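You operate a simulated robot arm through the tools that you are given. There is no shell and no other tool.

The job below is to be done with a simulated robot arm. You get a single attempt, and the scene is never put back.

JOB
Paint a white mark in frame 1, a yellow mark in frame 2.
Fine: dab through the stencils; red brush for white, black brush for yellow; cover each cut-out; both brushes go back; stencils and latches stay. Set down upright: red foam brush, black foam brush.

Only the result counts: the job must be done as asked and must still hold three seconds after the hand-in. Knocking over, shifting, dropping, spilling or breaking anything else fails it. Lids that push on must go on centred and level and be pressed home; caps that screw on are set level and turned clockwise until they are tight.

ROBOT AND FRAMES
A 6-joint arm with a two-finger gripper, fixed in place. Base frame: the origin is on the floor under the middle of its stand, x ahead of it, y to its left, z up; the work surface is at about z = 900. Readings come in mm, degrees, newtons and seconds.
It reaches about 1572 mm from its shoulder. Its first joint turns from -166.0 to 166.0 degrees. Payload 2.45 kg.
The tool frame sits at the grasp point between the pads (the TCP): z along the fingers, y along the line on which they close. The tips reach 20 mm beyond it. The gripper opens to 140 mm; its body begins 168 mm behind the TCP.
Orientation is told as [roll, pitch, yaw] about the base's x, y, z axes, in that order, counted from this pose: with the fingers straight down and closing along the base's y, the tool's x points along the base's -x, its y along +y and its z along -z.

CONTROLS
- The arm moves only by the tool nudge_tool. Its argument "moves" is a list of rows, each an object of numbers (a shift or turn left out is 0, a gripper value left out holds the last): "x", "y", "z": the shift along the base's x, y, z in m; "wx", "wy", "wz": the turn, a rotation vector about the base's x, y, z in degrees; "claw": the opening in per cent of the stroke, from 0 (shut) to 100 (fully open). In form: [{"x": .., "y": .., "z": .., "wx": .., "wy": .., "wz": .., "claw": ..}, ...]. A call has 1 to 20 rows; each row is the pose to reach, as a shift and turn from the pose commanded when the call began. A row lasts 0.2 s, in which the tool goes at most 50 mm and 8.6 degrees; a call with a longer step from one row to the next is refused whole, and so is a gripper value outside its range. A pose out of reach is approached as far as the arm can. The call stops where the force on the tool passes 40 N (or 10 N more than at its start, if that is more) or the arm is blocked; 0.2 s more then pass. The fingers move at their own pace (about 45 mm/s each) and stop on an object; they squeeze with about 29 N. The grip force told is the motor's: it shows also when the fingers shut on nothing. Time passes only in rows, and 0.2 s behind the last, so rows that repeat a pose let the fingers close. It gives the time, the measured TCP pose, the force on the tool (base axes), the opening and the grip force at its end, in the units of the frame above (readings bear some noise), with the torque about the TCP (base axes, N m) and any sound that the robot's microphone picked up, and new pictures: "show" is both (left out), scene, wrist or none.
- Cameras (640 x 400 px; columns grow to the right, rows downward): "scene" is fixed at [49.2, -648.2, 1681.1]; the picture's right is [0.69, -0.72, 0.00], its down [-0.39, -0.37, -0.84] and it looks along [0.61, 0.59, -0.54] (base axes); focal length 327 px, centre (320, 200). "wrist" rides on the gripper at [78, 11, -209] in the tool frame; the picture's right is [-0.14, 0.99, 0.00], its down [-0.92, -0.13, -0.37] and it looks along [-0.37, -0.05, 0.93] (tool axes); focal length 280 px, centre (320, 200). There is no depth. A picture from a camera that has moved, and an enlarged one, comes with that camera's place and axes in the base frame and with its lens.
- close_up(camera, box): a new picture of the part [left, top, right, bottom] of that camera's present view, enlarged. It takes no simulated time.
- job_done(): hands the job in; it is judged then, once.

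Places have to be worked out from the pictures, the camera data and where the tool is seen. Open the gripper and draw the arm clear of the work before you hand the job in, unless the task says otherwise.

The tools are called after "Request:" by a JSON object that holds its "name" and its "arguments". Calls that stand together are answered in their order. nudge_tool: Moves the arm, as the interface text tells. Its arguments: {"type":"object","properties":{"moves":{"type":"array"},"show":{"type":"string","enum":["both","scene","wrist","none"]}},"required":["moves"]} The other tools are called the same way: close_up (camera, box) takes an enlarged picture of a part of a camera's view; job_done () hands the job in.

At the start:

```text
time: 0.0
ee_pos: [648.4, 471.9, 1170.8]
orientation: [0.1, 0.0, 0.0]
ft_force: [0.4, -0.7, 0.7]
moment: [0.01, -0.02, -0.01]
opening: 139.9
finger_force: 0.1
```

scene: 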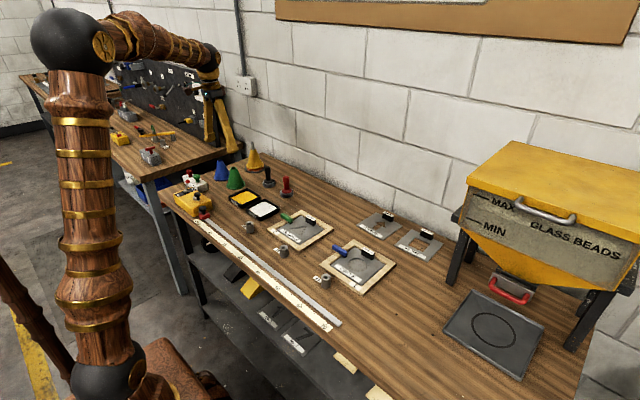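
wrist: 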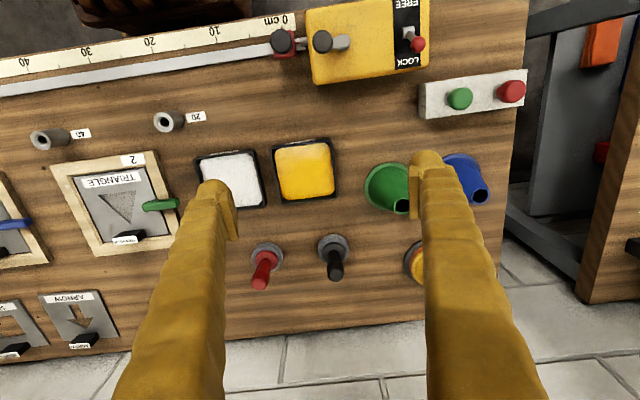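

I start by looking closely at the bench from both cameras, before moving anything.

Request:
{"name": "close_up", "arguments": {"camera": "scene", "box": [170, 140, 330, 240]}}

Request:
{"name": "close_up", "arguments": {"camera": "scene", "box": [250, 190, 450, 315]}}

Request:
{"name": "close_up", "arguments": {"camera": "wrist", "box": [0, 100, 320, 300]}}

Request:
{"name": "close_up", "arguments": {"camera": "wrist", "box": [200, 130, 440, 300]}}

```text
4.00 times, centred on (250, 190) of scene
camera zoom: at [49.2, -648.2, 1681.1], right [0.69, -0.72, 0.0], down [-0.39, -0.37, -0.84], along [0.61, 0.59, -0.54], focal length 1306 px, centre (600, 240)
```

zoom: 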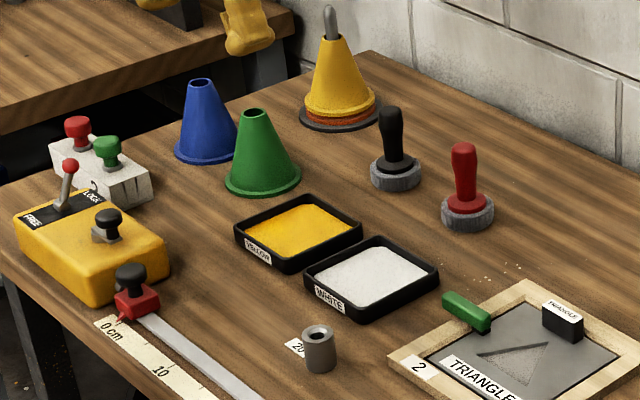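

```text
3.20 times, centred on (350, 252) of scene
camera zoom: at [49.2, -648.2, 1681.1], right [0.69, -0.72, 0.0], down [-0.39, -0.37, -0.84], along [0.61, 0.59, -0.54], focal length 1045 px, centre (224, 32)
```

zoom: 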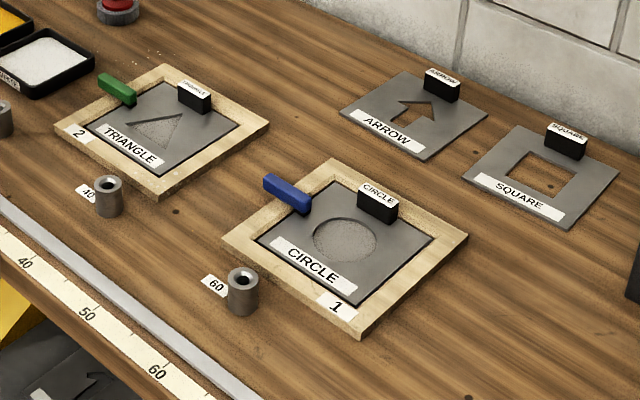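

```text
2.00 times, centred on (160, 200) of wrist
camera zoom: at [569.9, 483.0, 1379.9], right [0.14, 0.99, 0.0], down [0.92, -0.13, 0.37], along [0.37, -0.05, -0.93], focal length 561 px, centre (640, 200)
```

zoom: 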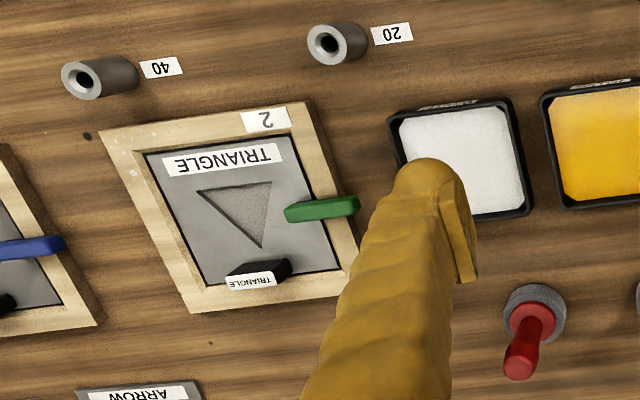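

```text
2.35 times, centred on (320, 215) of wrist
camera zoom: at [569.9, 483.0, 1379.9], right [0.14, 0.99, 0.0], down [0.92, -0.13, 0.37], along [0.37, -0.05, -0.93], focal length 660 px, centre (320, 165)
```

zoom: 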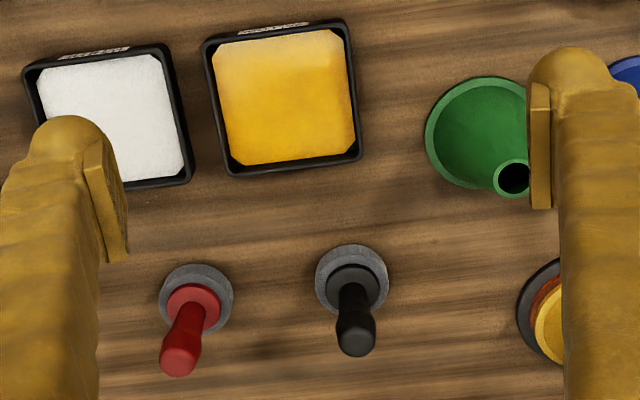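

Frame 1 already holds the latched CIRCLE stencil and frame 2 the TRIANGLE. The red brush is near (863, 338), the black near (865, 468), and the white and yellow trays near (699, 307) and (702, 438). I'll move above the brushes for a better look and hold the height.

Request:
{"name": "nudge_tool", "arguments": {"moves": [{"x": 0.03, "y": -0.025, "z": 0.0}, {"x": 0.065, "y": -0.05, "z": 0.0}, {"x": 0.1, "y": -0.07, "z": 0.0}, {"x": 0.1, "y": -0.07, "z": 0.0}], "show": "both"}}

```text
time: 1.0
ee_pos: [747.4, 400.5, 1172.5]
orientation: [0.0, 0.0, 0.0]
ft_force: [0.8, -0.2, 0.1]
moment: [-0.04, 0.0, -0.01]
opening: 140.1
finger_force: 0.1
camera wrist: at [667.7, 410.2, 1382.4], right [0.14, 0.99, 0.0], down [0.92, -0.13, 0.37], along [0.37, -0.05, -0.93], focal length 280 px, centre (320, 200)
```

scene: 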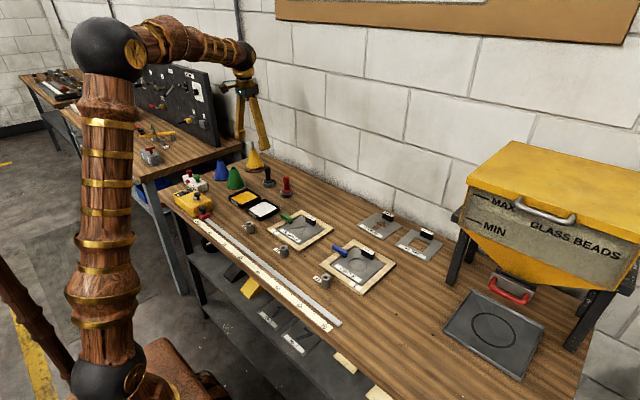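
wrist: 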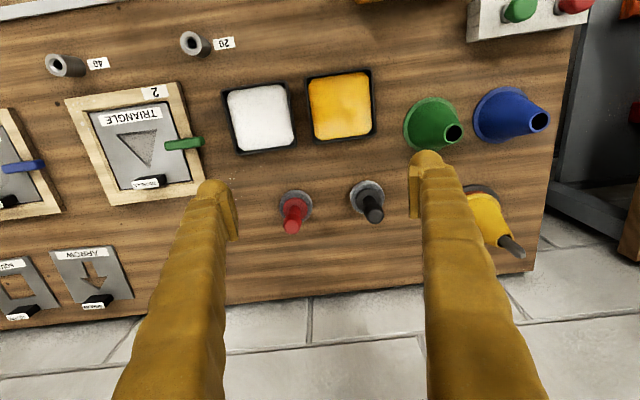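

The view is clear. I'll zoom in on the brushes and trays to fix their places.

Request:
{"name": "close_up", "arguments": {"camera": "wrist", "box": [250, 150, 410, 250]}}

Request:
{"name": "close_up", "arguments": {"camera": "wrist", "box": [210, 50, 390, 162]}}

Request:
{"name": "close_up", "arguments": {"camera": "wrist", "box": [0, 70, 220, 207]}}

```text
4.00 times, centred on (330, 200) of wrist
camera zoom: at [667.7, 410.2, 1382.4], right [0.14, 0.99, 0.0], down [0.92, -0.13, 0.37], along [0.37, -0.05, -0.93], focal length 1122 px, centre (280, 200)
```

zoom: 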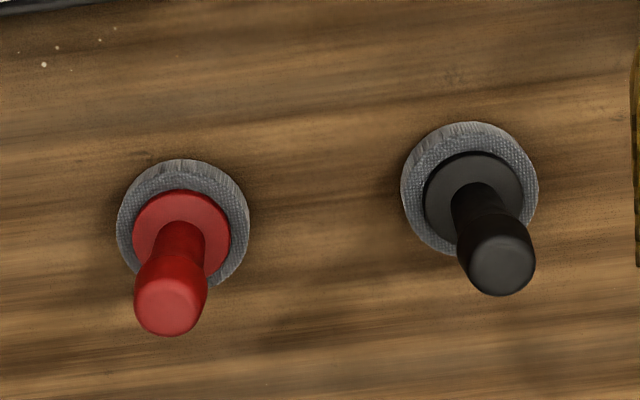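

```text
3.56 times, centred on (300, 106) of wrist
camera zoom: at [667.7, 410.2, 1382.4], right [0.14, 0.99, 0.0], down [0.92, -0.13, 0.37], along [0.37, -0.05, -0.93], focal length 997 px, centre (391, 534)
```

zoom: 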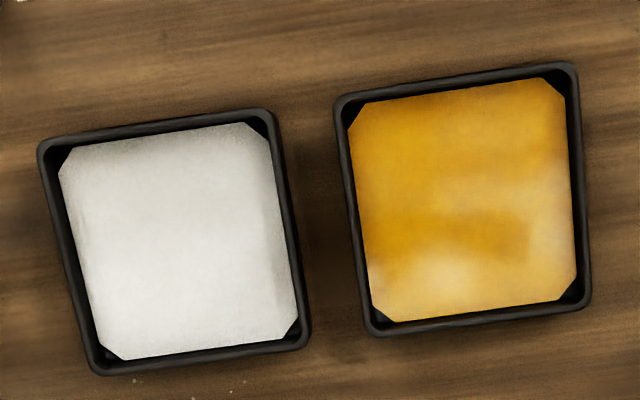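

```text
2.91 times, centred on (110, 138) of wrist
camera zoom: at [667.7, 410.2, 1382.4], right [0.14, 0.99, 0.0], down [0.92, -0.13, 0.37], along [0.37, -0.05, -0.93], focal length 816 px, centre (931, 379)
```

zoom: 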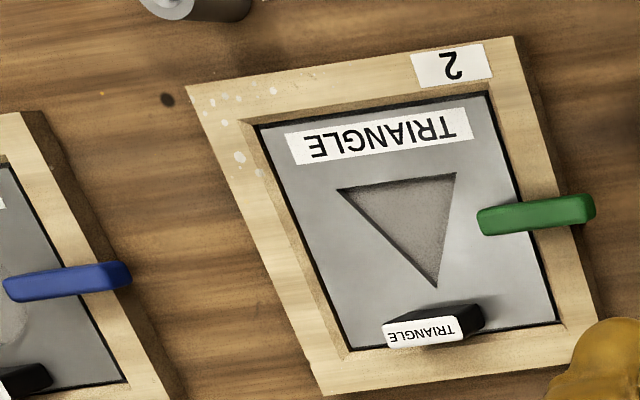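

Estimates agree well: the red brush axis is at about (863, 340) with its top near z 995, and the black one is at about (863.5, 469.5). I'll go above the red brush with the claw partly closed and check the alignment.

Request:
{"name": "nudge_tool", "arguments": {"moves": [{"x": 0.03, "y": -0.016, "z": 0.0, "claw": 55}, {"x": 0.06, "y": -0.032, "z": -0.01, "claw": 55}, {"x": 0.09, "y": -0.048, "z": -0.03, "claw": 55}, {"x": 0.1146, "y": -0.0616, "z": -0.06, "claw": 55}, {"x": 0.1146, "y": -0.0616, "z": -0.09, "claw": 55}, {"x": 0.1146, "y": -0.0616, "z": -0.09, "claw": 55}], "show": "both"}}

```text
time: 2.4
ee_pos: [860.0, 339.7, 1084.2]
orientation: [0.1, -0.1, 0.1]
ft_force: [0.2, -0.6, -1.1]
moment: [-0.02, 0.02, 0.01]
opening: 77.1
finger_force: 0.0
camera wrist: at [782.5, 350.2, 1292.6], right [0.14, 0.99, 0.0], down [0.92, -0.13, 0.37], along [0.37, -0.05, -0.93], focal length 280 px, centre (320, 200)
```

scene: 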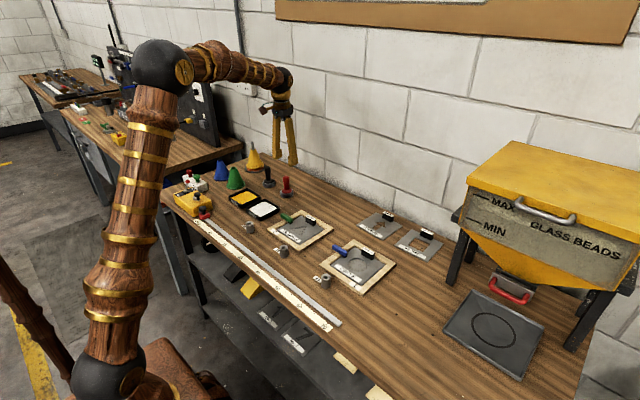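
wrist: 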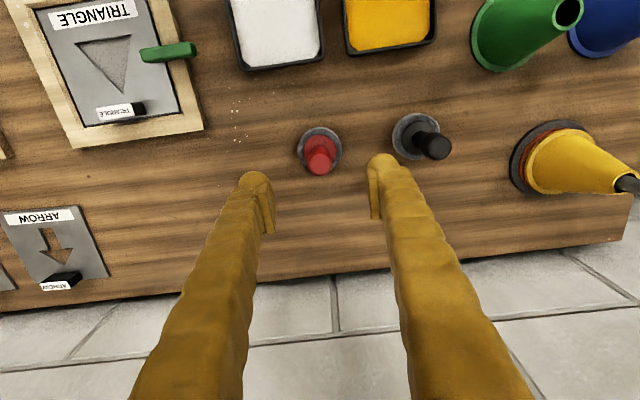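

Request:
{"name": "close_up", "arguments": {"camera": "wrist", "box": [240, 110, 400, 210]}}

```text
4.00 times, centred on (320, 160) of wrist
camera zoom: at [782.5, 350.2, 1292.6], right [0.14, 0.99, 0.0], down [0.92, -0.13, 0.37], along [0.37, -0.05, -0.93], focal length 1122 px, centre (320, 360)
```

zoom: 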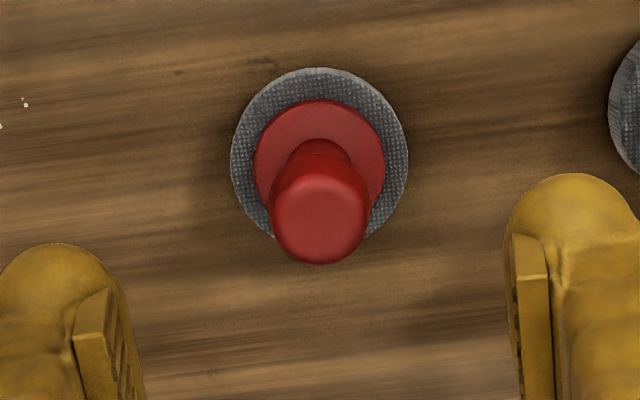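

The brush sits right on the tool's centreline (foam centre column 319.5, expected 320). I'll go straight down to TCP z of about 972 around the handle.

Request:
{"name": "nudge_tool", "arguments": {"moves": [{"z": -0.03, "claw": 50}, {"z": -0.06, "claw": 50}, {"z": -0.09, "claw": 50}, {"z": -0.109, "claw": 50}, {"z": -0.109, "claw": 50}], "show": "both"}}

```text
time: 3.6
ee_pos: [861.5, 342.3, 972.3]
orientation: [0.0, -0.1, 0.0]
ft_force: [1.0, 0.3, 0.5]
moment: [-0.01, 0.01, -0.05]
opening: 70.0
finger_force: 0.0
camera wrist: at [782.9, 353.1, 1182.3], right [0.14, 0.99, 0.0], down [0.92, -0.13, 0.37], along [0.37, -0.05, -0.93], focal length 280 px, centre (320, 200)
```

scene: 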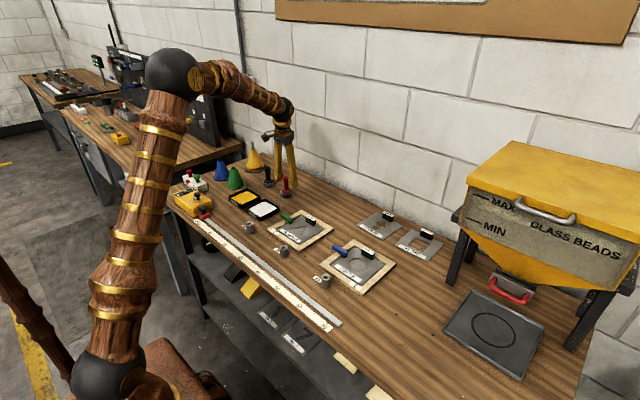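
wrist: 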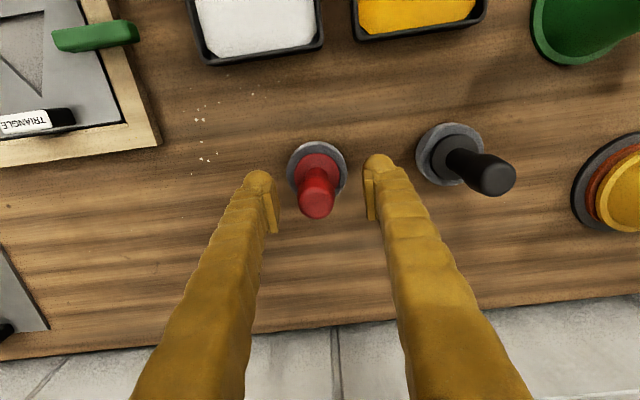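

Request:
{"name": "close_up", "arguments": {"camera": "wrist", "box": [240, 130, 400, 230]}}

Request:
{"name": "close_up", "arguments": {"camera": "scene", "box": [240, 140, 336, 200]}}

```text
4.00 times, centred on (320, 180) of wrist
camera zoom: at [782.9, 353.1, 1182.3], right [0.14, 0.99, 0.0], down [0.92, -0.13, 0.37], along [0.37, -0.05, -0.93], focal length 1122 px, centre (320, 280)
```

zoom: 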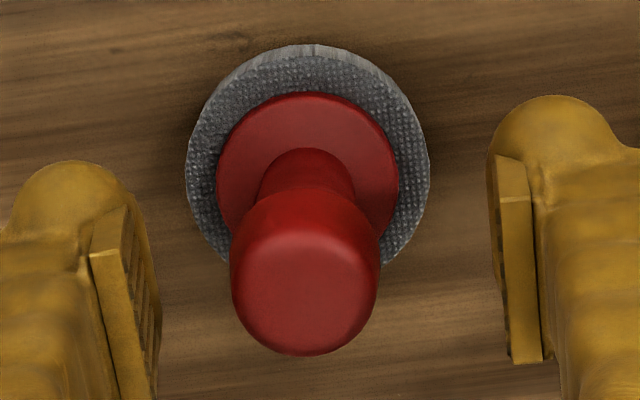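

```text
6.67 times, centred on (288, 170) of scene
camera zoom: at [49.2, -648.2, 1681.1], right [0.69, -0.72, 0.0], down [-0.39, -0.37, -0.84], along [0.61, 0.59, -0.54], focal length 2177 px, centre (533, 400)
```

zoom: 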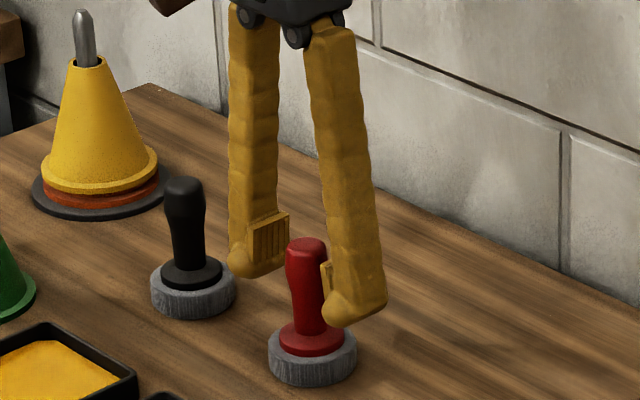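

The brush sits about 3 mm to −y of the tool axis now, so I'll shift −2.5 mm in y and check the reading.

Request:
{"name": "nudge_tool", "arguments": {"moves": [{"y": -0.0025, "claw": 45}, {"y": -0.0025, "claw": 45}, {"y": -0.0025, "claw": 45}], "show": "wrist"}}

Request:
{"name": "close_up", "arguments": {"camera": "wrist", "box": [240, 130, 400, 230]}}

```text
time: 4.4
ee_pos: [862.3, 340.2, 973.2]
orientation: [0.1, 0.0, 0.0]
ft_force: [-0.8, -0.7, -0.4]
moment: [0.02, 0.01, 0.0]
opening: 62.9
finger_force: 0.1
camera wrist: at [783.1, 350.0, 1183.0], right [0.14, 0.99, 0.0], down [0.92, -0.13, 0.37], along [0.37, -0.05, -0.93], focal length 280 px, centre (320, 200)
```

wrist: 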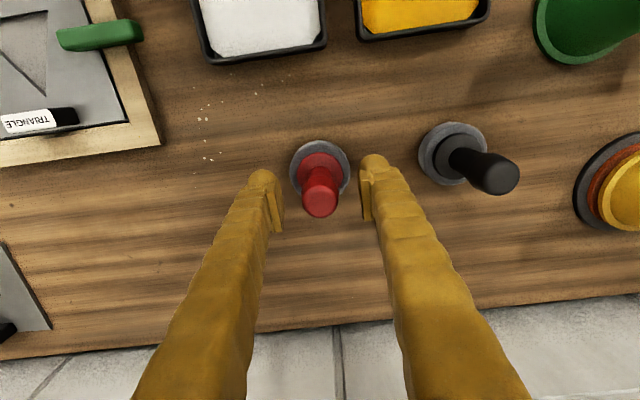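

```text
4.00 times, centred on (320, 180) of wrist
camera zoom: at [783.1, 350.0, 1183.0], right [0.14, 0.99, 0.0], down [0.92, -0.13, 0.37], along [0.37, -0.05, -0.93], focal length 1122 px, centre (320, 280)
```

zoom: 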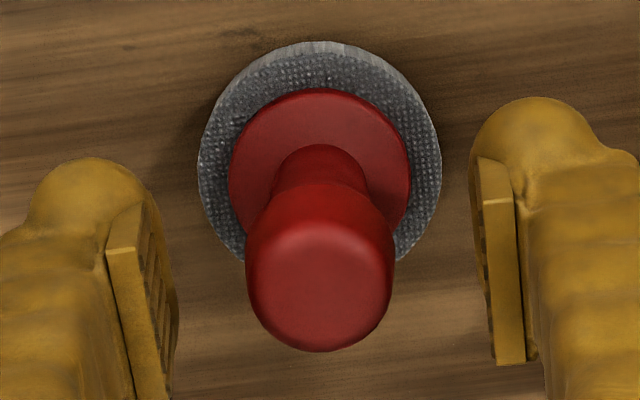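

The handle is now centred between the pads, so I'll close on it.

Request:
{"name": "nudge_tool", "arguments": {"moves": [{"claw": 20}, {"claw": 10}, {"claw": 0}, {"claw": 0}, {"claw": 0}, {"claw": 0}, {"claw": 0}], "show": "both"}}

Request:
{"name": "close_up", "arguments": {"camera": "wrist", "box": [240, 130, 400, 230]}}

Request:
{"name": "close_up", "arguments": {"camera": "scene", "box": [240, 140, 336, 200]}}

```text
time: 6.0
ee_pos: [862.3, 340.3, 974.6]
orientation: [0.0, 0.0, 0.0]
ft_force: [0.0, -0.9, -0.7]
moment: [0.03, 0.0, 0.0]
opening: 25.5
finger_force: 28.7
camera wrist: at [783.1, 350.1, 1183.1], right [0.14, 0.99, 0.0], down [0.92, -0.13, 0.37], along [0.37, -0.05, -0.93], focal length 280 px, centre (320, 200)
```

scene: 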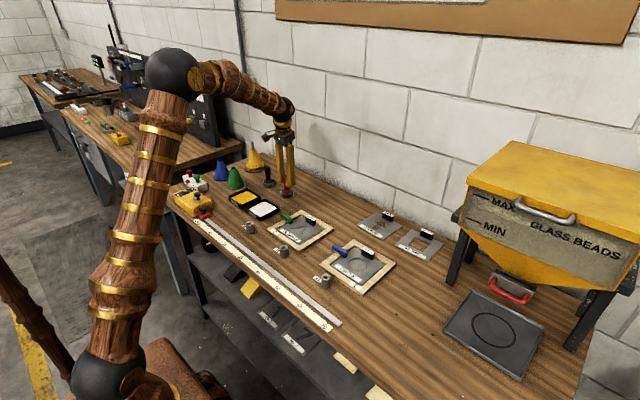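
wrist: 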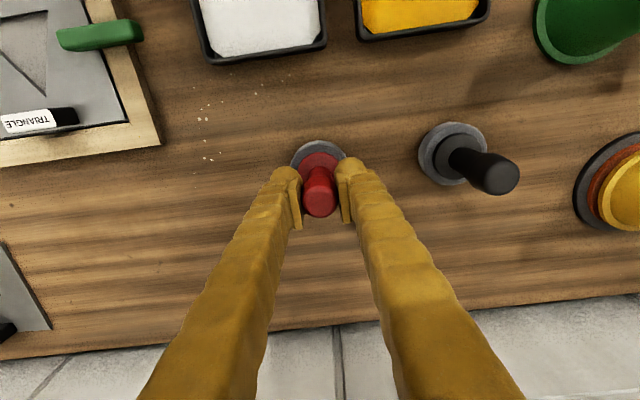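

```text
4.00 times, centred on (320, 180) of wrist
camera zoom: at [783.1, 350.1, 1183.1], right [0.14, 0.99, 0.0], down [0.92, -0.13, 0.37], along [0.37, -0.05, -0.93], focal length 1122 px, centre (320, 280)
```

zoom: 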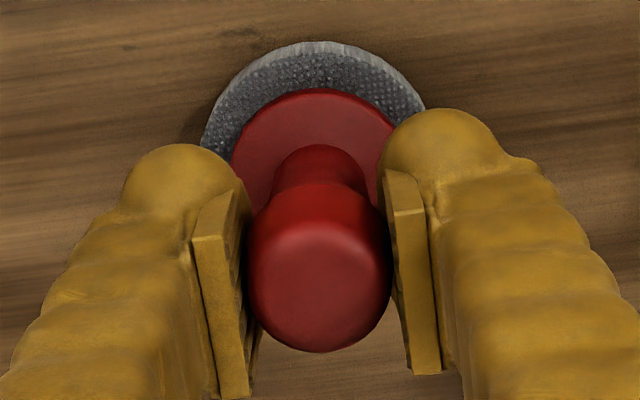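

```text
6.67 times, centred on (288, 170) of scene
camera zoom: at [49.2, -648.2, 1681.1], right [0.69, -0.72, 0.0], down [-0.39, -0.37, -0.84], along [0.61, 0.59, -0.54], focal length 2177 px, centre (533, 400)
```

zoom: 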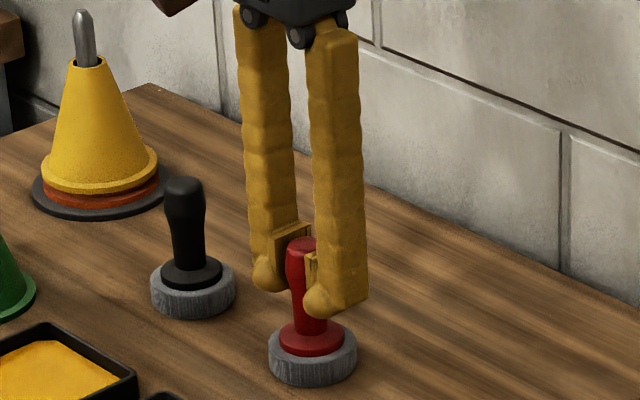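

I have the handle gripped at 25.5 mm with 28.7 N and the brush upright. I'll lift it 100 mm and carry it over the white tray.

Request:
{"name": "nudge_tool", "arguments": {"moves": [{"z": 0.02, "claw": 0}, {"z": 0.05, "claw": 0}, {"z": 0.08, "claw": 0}, {"z": 0.1, "claw": 0}, {"x": -0.035, "y": -0.006, "z": 0.1}, {"x": -0.07, "y": -0.012, "z": 0.1}, {"x": -0.105, "y": -0.02, "z": 0.1}, {"x": -0.135, "y": -0.026, "z": 0.1}, {"x": -0.16, "y": -0.03, "z": 0.1}, {"x": -0.16, "y": -0.03, "z": 0.1}, {"x": -0.16, "y": -0.03, "z": 0.1}], "show": "both"}}

Request:
{"name": "close_up", "arguments": {"camera": "wrist", "box": [200, 80, 440, 230]}}

Request:
{"name": "close_up", "arguments": {"camera": "scene", "box": [190, 130, 318, 210]}}

```text
time: 8.4
ee_pos: [702.3, 307.7, 1069.3]
orientation: [0.2, 0.0, 0.0]
ft_force: [0.6, 0.0, -1.6]
moment: [-0.03, 0.02, 0.02]
opening: 25.7
finger_force: 29.3
camera wrist: at [623.7, 317.9, 1279.1], right [0.14, 0.99, 0.0], down [0.92, -0.13, 0.37], along [0.37, -0.05, -0.93], focal length 280 px, centre (320, 200)
```

scene: 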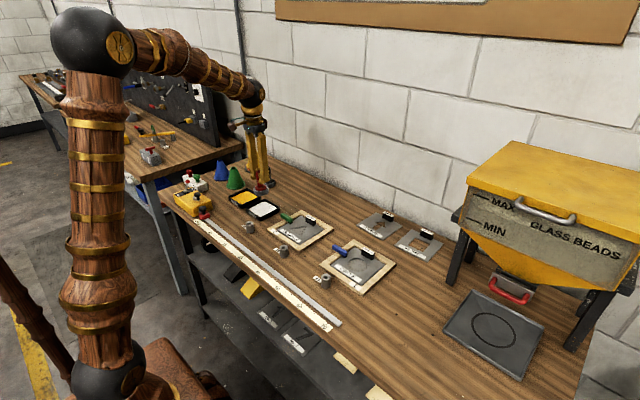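
wrist: 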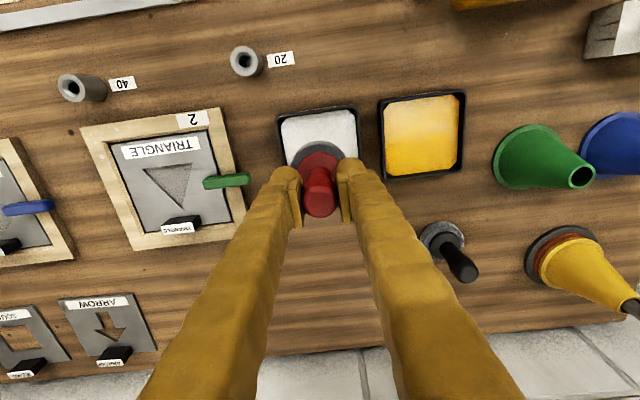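

```text
2.67 times, centred on (320, 155) of wrist
camera zoom: at [623.7, 317.9, 1279.1], right [0.14, 0.99, 0.0], down [0.92, -0.13, 0.37], along [0.37, -0.05, -0.93], focal length 748 px, centre (320, 320)
```

zoom: 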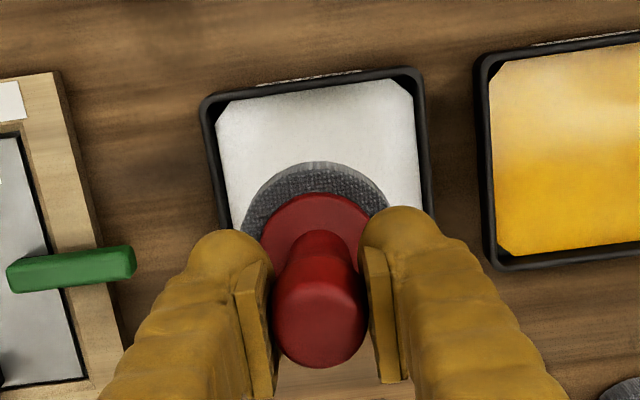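

```text
5.00 times, centred on (254, 170) of scene
camera zoom: at [49.2, -648.2, 1681.1], right [0.69, -0.72, 0.0], down [-0.39, -0.37, -0.84], along [0.61, 0.59, -0.54], focal length 1633 px, centre (650, 350)
```

zoom: 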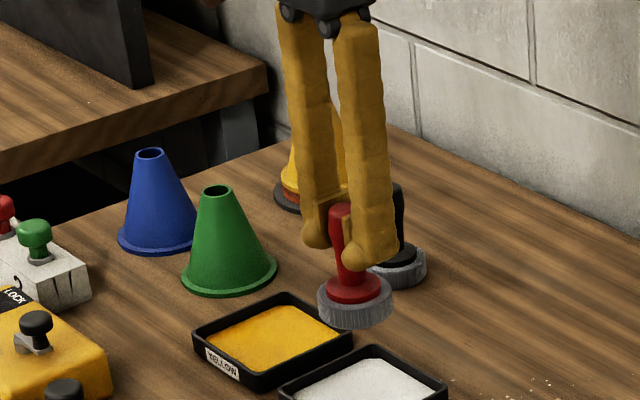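

The tray spans y≈259–361 and x≈652–754, so its centre is near (703, 310) and I'm above it. I'll go down to just above the pad and read the forces.

Request:
{"name": "nudge_tool", "arguments": {"moves": [{"z": -0.03}, {"z": -0.06}, {"z": -0.078}, {"z": -0.078}, {"z": -0.078}], "show": "both"}}

Request:
{"name": "close_up", "arguments": {"camera": "scene", "box": [210, 170, 306, 230]}}

Request:
{"name": "close_up", "arguments": {"camera": "wrist", "box": [200, 80, 440, 230]}}

```text
time: 9.6
ee_pos: [703.0, 309.0, 990.5]
orientation: [0.0, 0.0, 0.1]
ft_force: [-0.3, -0.4, -1.2]
moment: [0.01, 0.02, 0.02]
opening: 25.6
finger_force: 29.2
camera wrist: at [623.8, 319.0, 1200.2], right [0.14, 0.99, 0.0], down [0.92, -0.13, 0.37], along [0.37, -0.05, -0.93], focal length 280 px, centre (320, 200)
```

scene: 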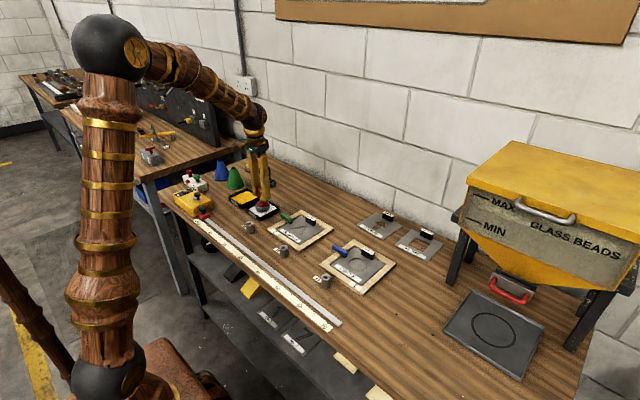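
wrist: 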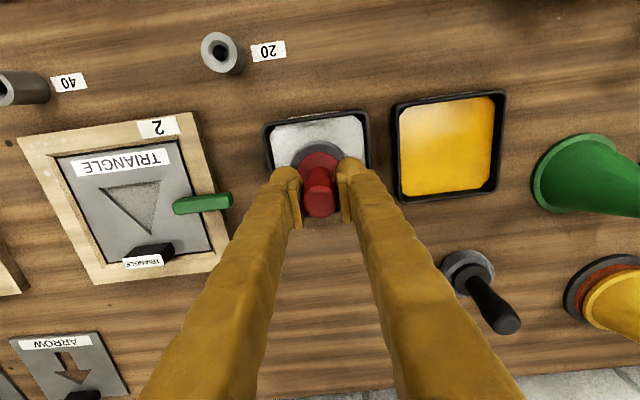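

```text
6.67 times, centred on (258, 200) of scene
camera zoom: at [49.2, -648.2, 1681.1], right [0.69, -0.72, 0.0], down [-0.39, -0.37, -0.84], along [0.61, 0.59, -0.54], focal length 2177 px, centre (733, 200)
```

zoom: 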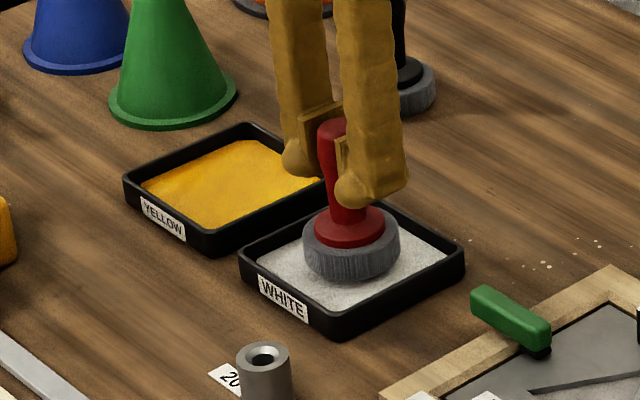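

```text
2.67 times, centred on (320, 155) of wrist
camera zoom: at [623.8, 319.0, 1200.2], right [0.14, 0.99, 0.0], down [0.92, -0.13, 0.37], along [0.37, -0.05, -0.93], focal length 748 px, centre (320, 320)
```

zoom: 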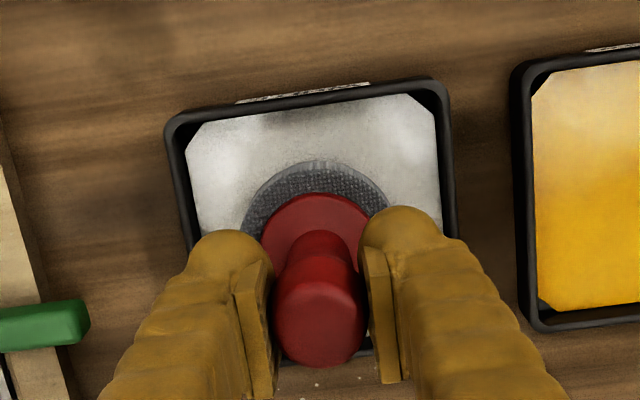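

The brush hangs just above the white pad, well inside the tray walls. I'll go down in small steps and watch the force.

Request:
{"name": "nudge_tool", "arguments": {"moves": [{"z": -0.002}, {"z": -0.004}, {"z": -0.006}, {"z": -0.006}], "show": "none"}}

```text
time: 10.6
ee_pos: [703.7, 309.5, 987.0]
orientation: [0.1, -0.1, 0.0]
ft_force: [0.0, -0.7, -1.4]
moment: [0.01, 0.02, 0.02]
opening: 25.0
finger_force: 29.1
```

No contact yet, so I'll go down another 5 mm.

Request:
{"name": "nudge_tool", "arguments": {"moves": [{"z": -0.002}, {"z": -0.004}, {"z": -0.005}, {"z": -0.005}], "show": "none"}}

```text
time: 11.6
ee_pos: [703.7, 308.4, 982.3]
orientation: [0.1, 0.0, 0.0]
ft_force: [-0.6, 1.1, 0.8]
moment: [0.04, 0.01, -0.02]
opening: 25.7
finger_force: 28.6
```

Request:
{"name": "nudge_tool", "arguments": {"moves": [{"z": -0.001}, {"z": -0.002}, {"z": -0.003}, {"z": -0.003}], "show": "wrist"}}

Request:
{"name": "close_up", "arguments": {"camera": "scene", "box": [210, 170, 306, 230]}}

```text
time: 12.6
ee_pos: [702.3, 309.2, 978.8]
orientation: [0.1, 0.0, 0.0]
ft_force: [0.3, -0.8, -1.0]
moment: [0.02, 0.04, 0.0]
opening: 25.4
finger_force: 29.2
camera wrist: at [624.2, 319.5, 1188.9], right [0.14, 0.99, 0.0], down [0.92, -0.13, 0.37], along [0.37, -0.05, -0.93], focal length 280 px, centre (320, 200)
```

wrist: 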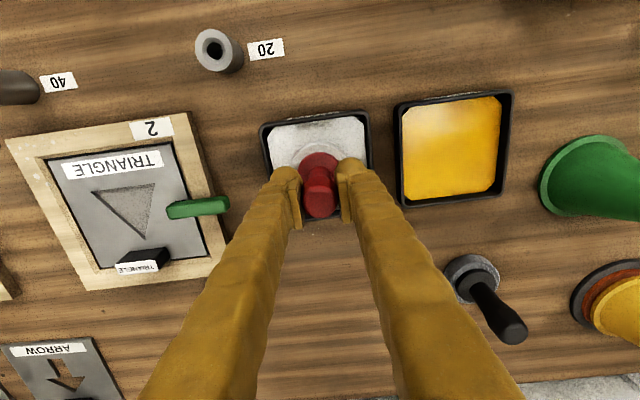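

```text
6.67 times, centred on (258, 200) of scene
camera zoom: at [49.2, -648.2, 1681.1], right [0.69, -0.72, 0.0], down [-0.39, -0.37, -0.84], along [0.61, 0.59, -0.54], focal length 2177 px, centre (733, 200)
```

zoom: 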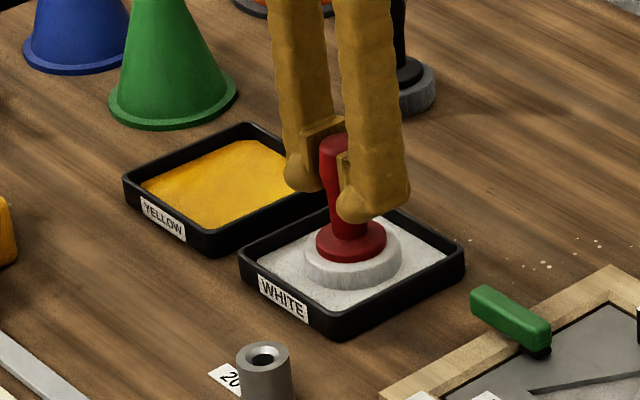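

The foam has turned white, so the brush is loaded with almost no force. I'll lift it well clear and move towards frame 1, stopping short so the wrist camera can see the circle stencil.

Request:
{"name": "nudge_tool", "arguments": {"moves": [{"z": 0.01}, {"z": 0.03}, {"z": 0.07}, {"z": 0.11}, {"y": -0.04, "z": 0.11}, {"y": -0.08, "z": 0.11}, {"y": -0.12, "z": 0.11}, {"y": -0.16, "z": 0.11}, {"y": -0.2, "z": 0.11}, {"y": -0.24, "z": 0.11}, {"y": -0.28, "z": 0.11}, {"y": -0.32, "z": 0.11}, {"y": -0.35, "z": 0.11}, {"y": -0.3695, "z": 0.11}, {"y": -0.3695, "z": 0.11}], "show": "both"}}

Request:
{"name": "close_up", "arguments": {"camera": "wrist", "box": [80, 60, 320, 210]}}

Request:
{"name": "close_up", "arguments": {"camera": "scene", "box": [210, 170, 402, 290]}}

```text
time: 15.8
ee_pos: [704.2, -59.8, 1088.0]
orientation: [0.1, 0.0, -0.1]
ft_force: [0.2, 0.0, -0.7]
moment: [0.02, 0.02, 0.0]
opening: 25.4
finger_force: 29.1
camera wrist: at [625.0, -49.8, 1297.0], right [0.14, 0.99, 0.0], down [0.92, -0.13, 0.37], along [0.37, -0.05, -0.93], focal length 280 px, centre (320, 200)
```

scene: 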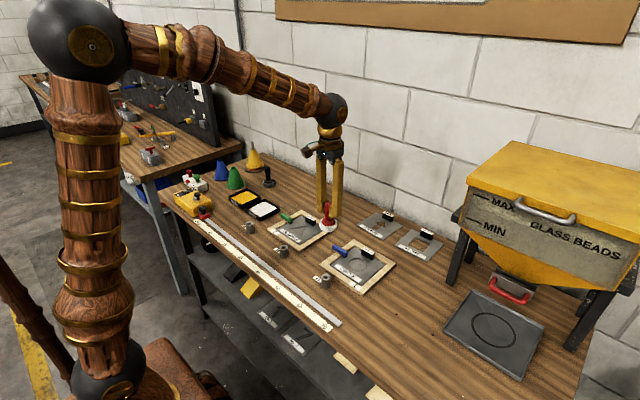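
wrist: 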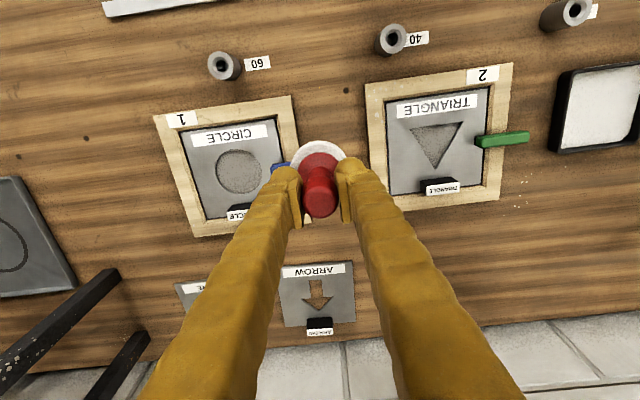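

```text
2.67 times, centred on (200, 135) of wrist
camera zoom: at [625.0, -49.8, 1297.0], right [0.14, 0.99, 0.0], down [0.92, -0.13, 0.37], along [0.37, -0.05, -0.93], focal length 748 px, centre (640, 373)
```

zoom: 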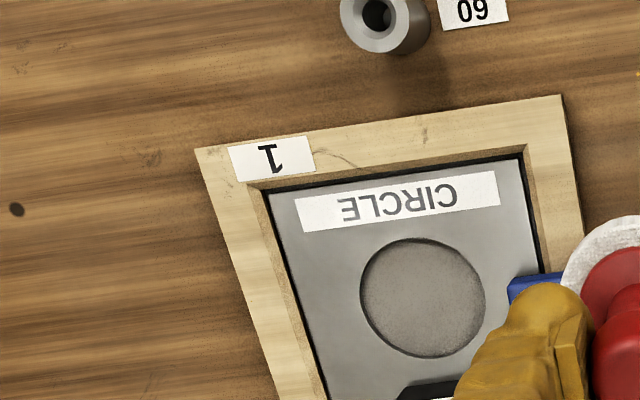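

```text
3.33 times, centred on (306, 230) of scene
camera zoom: at [49.2, -648.2, 1681.1], right [0.69, -0.72, 0.0], down [-0.39, -0.37, -0.84], along [0.61, 0.59, -0.54], focal length 1089 px, centre (367, 100)
```

zoom: 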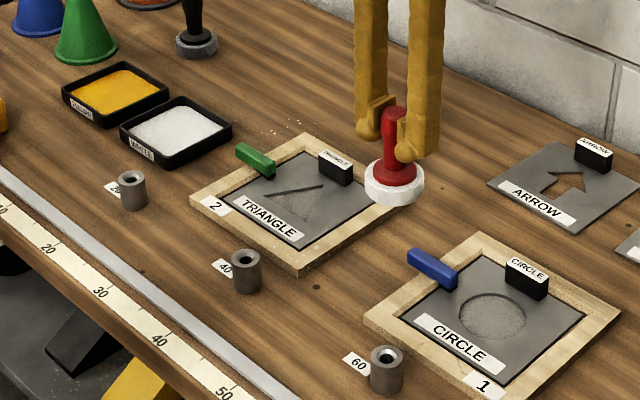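

The circle's centre works out at about (722.5, −183) with a diameter of about 69 mm. The latch tip is near y −132 and the stencil handle near x 773. I'll move over the centre at a safe height and check.

Request:
{"name": "nudge_tool", "arguments": {"moves": [{"x": 0.006, "y": -0.04}, {"x": 0.012, "y": -0.08}, {"x": 0.0183, "y": -0.11}, {"x": 0.0183, "y": -0.1232}, {"x": 0.0183, "y": -0.1232, "z": -0.03}, {"x": 0.0183, "y": -0.1232, "z": -0.06}, {"x": 0.0183, "y": -0.1232, "z": -0.08}, {"x": 0.0183, "y": -0.1232, "z": -0.08}, {"x": 0.0183, "y": -0.1232, "z": -0.08}], "show": "both"}}

Request:
{"name": "close_up", "arguments": {"camera": "wrist", "box": [200, 80, 440, 230]}}

Request:
{"name": "close_up", "arguments": {"camera": "scene", "box": [300, 210, 412, 280]}}

```text
time: 17.8
ee_pos: [720.8, -183.6, 1008.9]
orientation: [0.2, 0.0, 0.0]
ft_force: [0.2, 0.3, -1.0]
moment: [-0.02, -0.03, 0.02]
opening: 25.6
finger_force: 29.1
camera wrist: at [641.6, -174.0, 1218.0], right [0.14, 0.99, 0.0], down [0.92, -0.13, 0.37], along [0.37, -0.05, -0.93], focal length 280 px, centre (320, 200)
```

scene: 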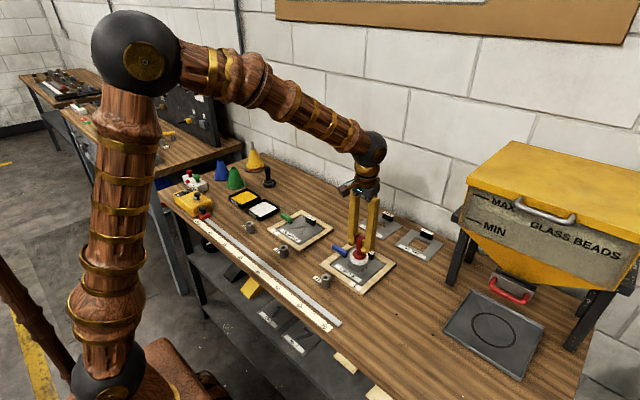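
wrist: 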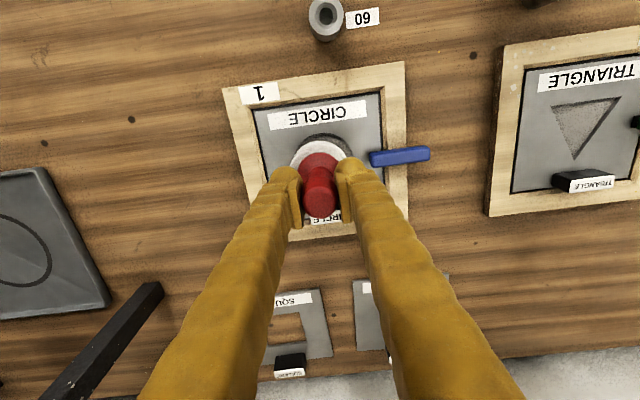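

```text
2.67 times, centred on (320, 155) of wrist
camera zoom: at [641.6, -174.0, 1218.0], right [0.14, 0.99, 0.0], down [0.92, -0.13, 0.37], along [0.37, -0.05, -0.93], focal length 748 px, centre (320, 320)
```

zoom: 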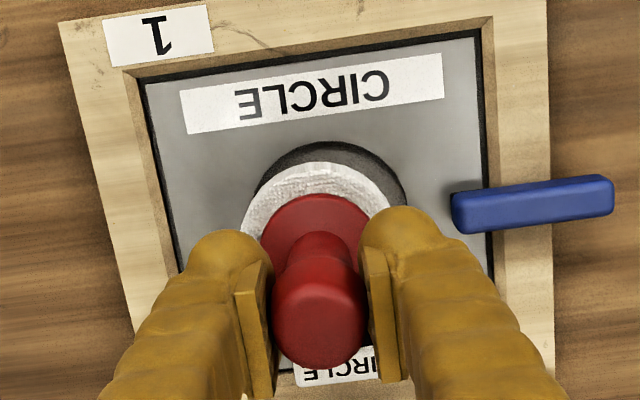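

```text
5.71 times, centred on (356, 245) of scene
camera zoom: at [49.2, -648.2, 1681.1], right [0.69, -0.72, 0.0], down [-0.39, -0.37, -0.84], along [0.61, 0.59, -0.54], focal length 1866 px, centre (114, -57)
```

zoom: 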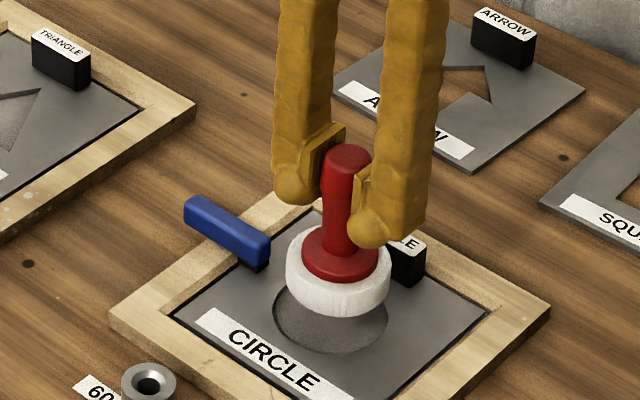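

Request:
{"name": "close_up", "arguments": {"camera": "wrist", "box": [270, 110, 430, 210]}}

```text
4.00 times, centred on (350, 160) of wrist
camera zoom: at [641.6, -174.0, 1218.0], right [0.14, 0.99, 0.0], down [0.92, -0.13, 0.37], along [0.37, -0.05, -0.93], focal length 1122 px, centre (200, 360)
```

zoom: 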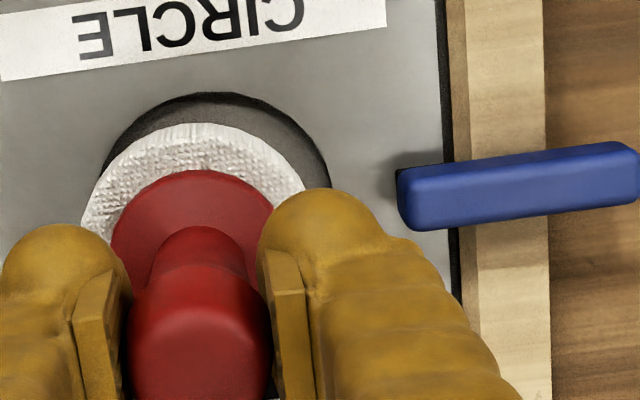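

The circle's centre is about 3.4 mm further in +y than my aim, and the brush is centred on the tool. I'll correct that and go down closer to the stencil.

Request:
{"name": "nudge_tool", "arguments": {"moves": [{"x": 0.0005, "y": 0.0034}, {"x": 0.0005, "y": 0.0034, "z": -0.01}, {"x": 0.0005, "y": 0.0034, "z": -0.02}, {"x": 0.0005, "y": 0.0034, "z": -0.024}, {"x": 0.0005, "y": 0.0034, "z": -0.024}], "show": "wrist"}}

Request:
{"name": "close_up", "arguments": {"camera": "scene", "box": [300, 210, 412, 280]}}

Request:
{"name": "close_up", "arguments": {"camera": "wrist", "box": [240, 110, 400, 210]}}

```text
time: 19.0
ee_pos: [720.8, -178.9, 985.7]
orientation: [0.0, 0.0, -0.1]
ft_force: [0.1, -0.5, -0.8]
moment: [-0.01, 0.03, 0.0]
opening: 25.7
finger_force: 29.1
camera wrist: at [642.0, -169.4, 1194.4], right [0.14, 0.99, 0.0], down [0.92, -0.13, 0.37], along [0.37, -0.05, -0.93], focal length 280 px, centre (320, 200)
```

wrist: 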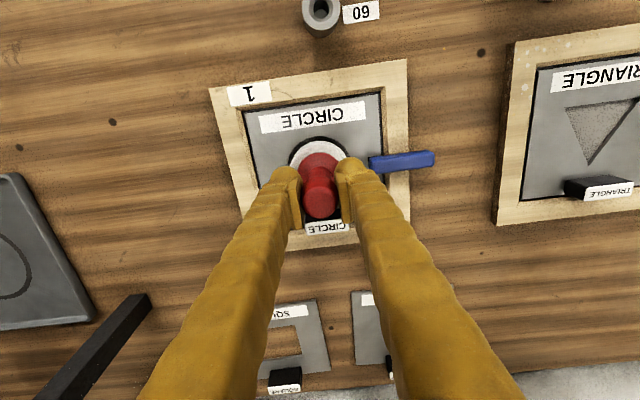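

```text
5.71 times, centred on (356, 245) of scene
camera zoom: at [49.2, -648.2, 1681.1], right [0.69, -0.72, 0.0], down [-0.39, -0.37, -0.84], along [0.61, 0.59, -0.54], focal length 1866 px, centre (114, -57)
```

zoom: 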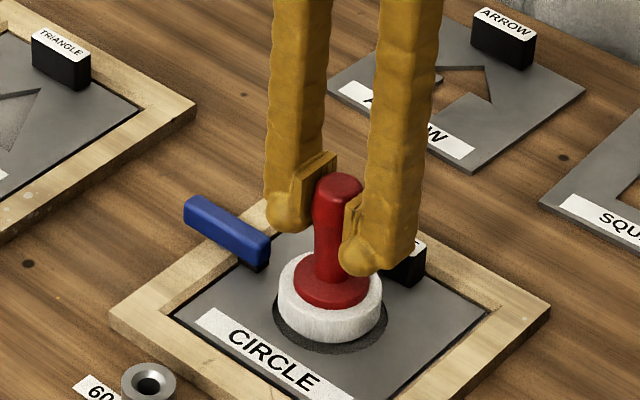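

```text
4.00 times, centred on (320, 160) of wrist
camera zoom: at [642.0, -169.4, 1194.4], right [0.14, 0.99, 0.0], down [0.92, -0.13, 0.37], along [0.37, -0.05, -0.93], focal length 1122 px, centre (320, 360)
```

zoom: 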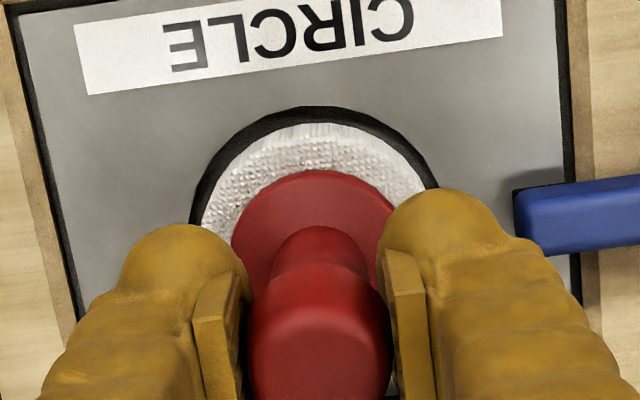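

The brush and cut-out are now concentric within a millimetre. I'll step down gently and watch the force.

Request:
{"name": "nudge_tool", "arguments": {"moves": [{"z": -0.002}, {"z": -0.004}, {"z": -0.005}, {"z": -0.005}], "show": "none"}}

Request:
{"name": "close_up", "arguments": {"camera": "wrist", "box": [240, 110, 400, 210]}}

Request:
{"name": "close_up", "arguments": {"camera": "scene", "box": [300, 210, 412, 280]}}

```text
time: 20.0
ee_pos: [721.9, -180.7, 980.9]
orientation: [0.0, -0.1, 0.0]
ft_force: [-2.1, 2.3, 23.5]
moment: [-0.02, 0.11, -0.01]
opening: 25.7
finger_force: 29.3
```

```text
4.00 times, centred on (320, 160) of wrist
camera zoom: at [643.0, -170.3, 1190.4], right [0.14, 0.99, 0.0], down [0.92, -0.13, 0.37], along [0.37, -0.05, -0.93], focal length 1122 px, centre (320, 360)
```

zoom: 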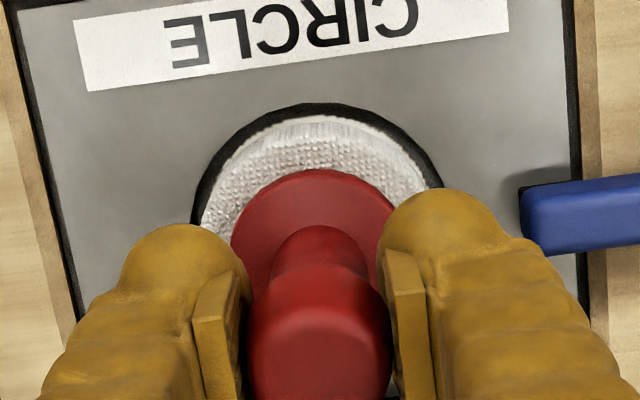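

```text
5.71 times, centred on (356, 245) of scene
camera zoom: at [49.2, -648.2, 1681.1], right [0.69, -0.72, 0.0], down [-0.39, -0.37, -0.84], along [0.61, 0.59, -0.54], focal length 1866 px, centre (114, -57)
```

zoom: 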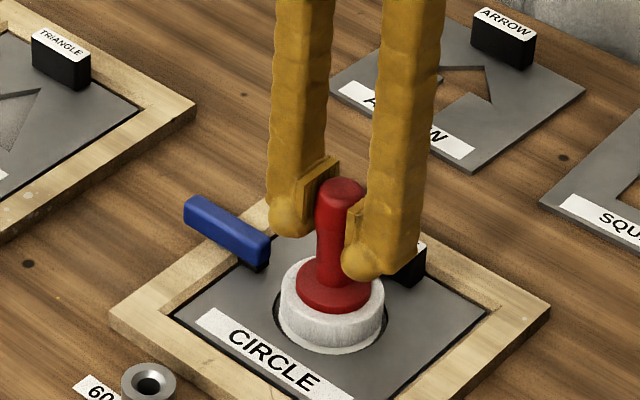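

Contact was firm at 23.5 N at this height, so I'll lift straight up and back a little in +y to see the mark left.

Request:
{"name": "nudge_tool", "arguments": {"moves": [{"z": 0.005}, {"z": 0.02}, {"z": 0.05}, {"z": 0.08}, {"y": 0.04, "z": 0.09}, {"y": 0.08, "z": 0.09}, {"y": 0.1, "z": 0.09}, {"y": 0.1, "z": 0.09}], "show": "both"}}

Request:
{"name": "close_up", "arguments": {"camera": "wrist", "box": [110, 80, 350, 230]}}

Request:
{"name": "close_up", "arguments": {"camera": "scene", "box": [300, 200, 412, 290]}}

```text
time: 21.8
ee_pos: [720.3, -79.3, 1065.8]
orientation: [0.1, 0.0, 0.0]
ft_force: [0.2, 0.1, -1.1]
moment: [0.01, 0.0, 0.01]
opening: 25.7
finger_force: 29.3
camera wrist: at [643.3, -68.1, 1275.3], right [0.14, 0.99, 0.0], down [0.92, -0.13, 0.37], along [0.37, -0.05, -0.93], focal length 280 px, centre (320, 200)
```

scene: 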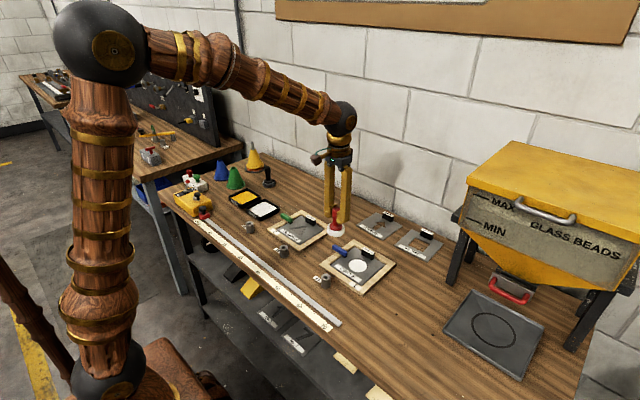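
wrist: 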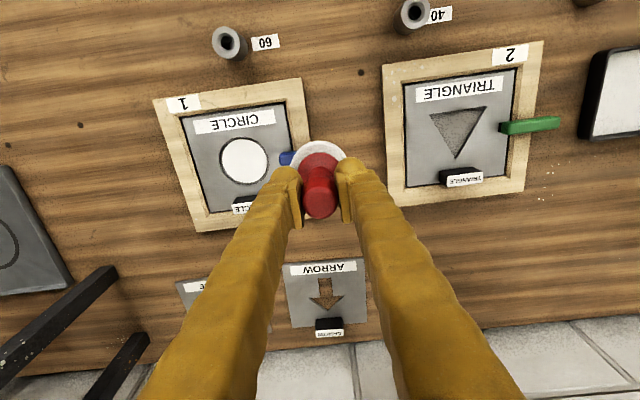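

```text
2.67 times, centred on (230, 155) of wrist
camera zoom: at [643.3, -68.1, 1275.3], right [0.14, 0.99, 0.0], down [0.92, -0.13, 0.37], along [0.37, -0.05, -0.93], focal length 748 px, centre (560, 320)
```

zoom: 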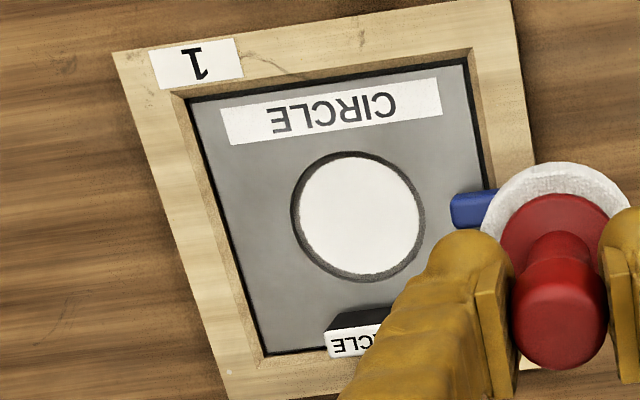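

```text
4.44 times, centred on (356, 245) of scene
camera zoom: at [49.2, -648.2, 1681.1], right [0.69, -0.72, 0.0], down [-0.39, -0.37, -0.84], along [0.61, 0.59, -0.54], focal length 1452 px, centre (160, 0)
```

zoom: 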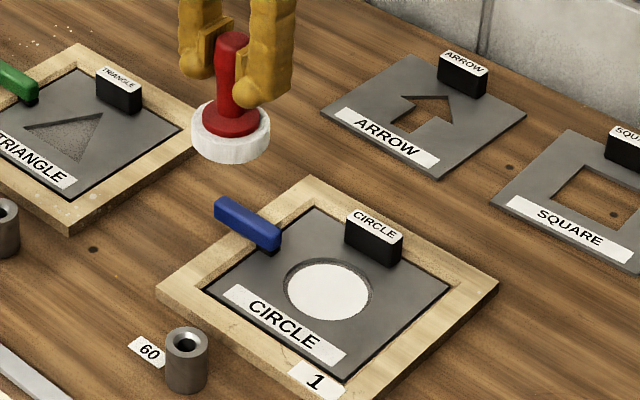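

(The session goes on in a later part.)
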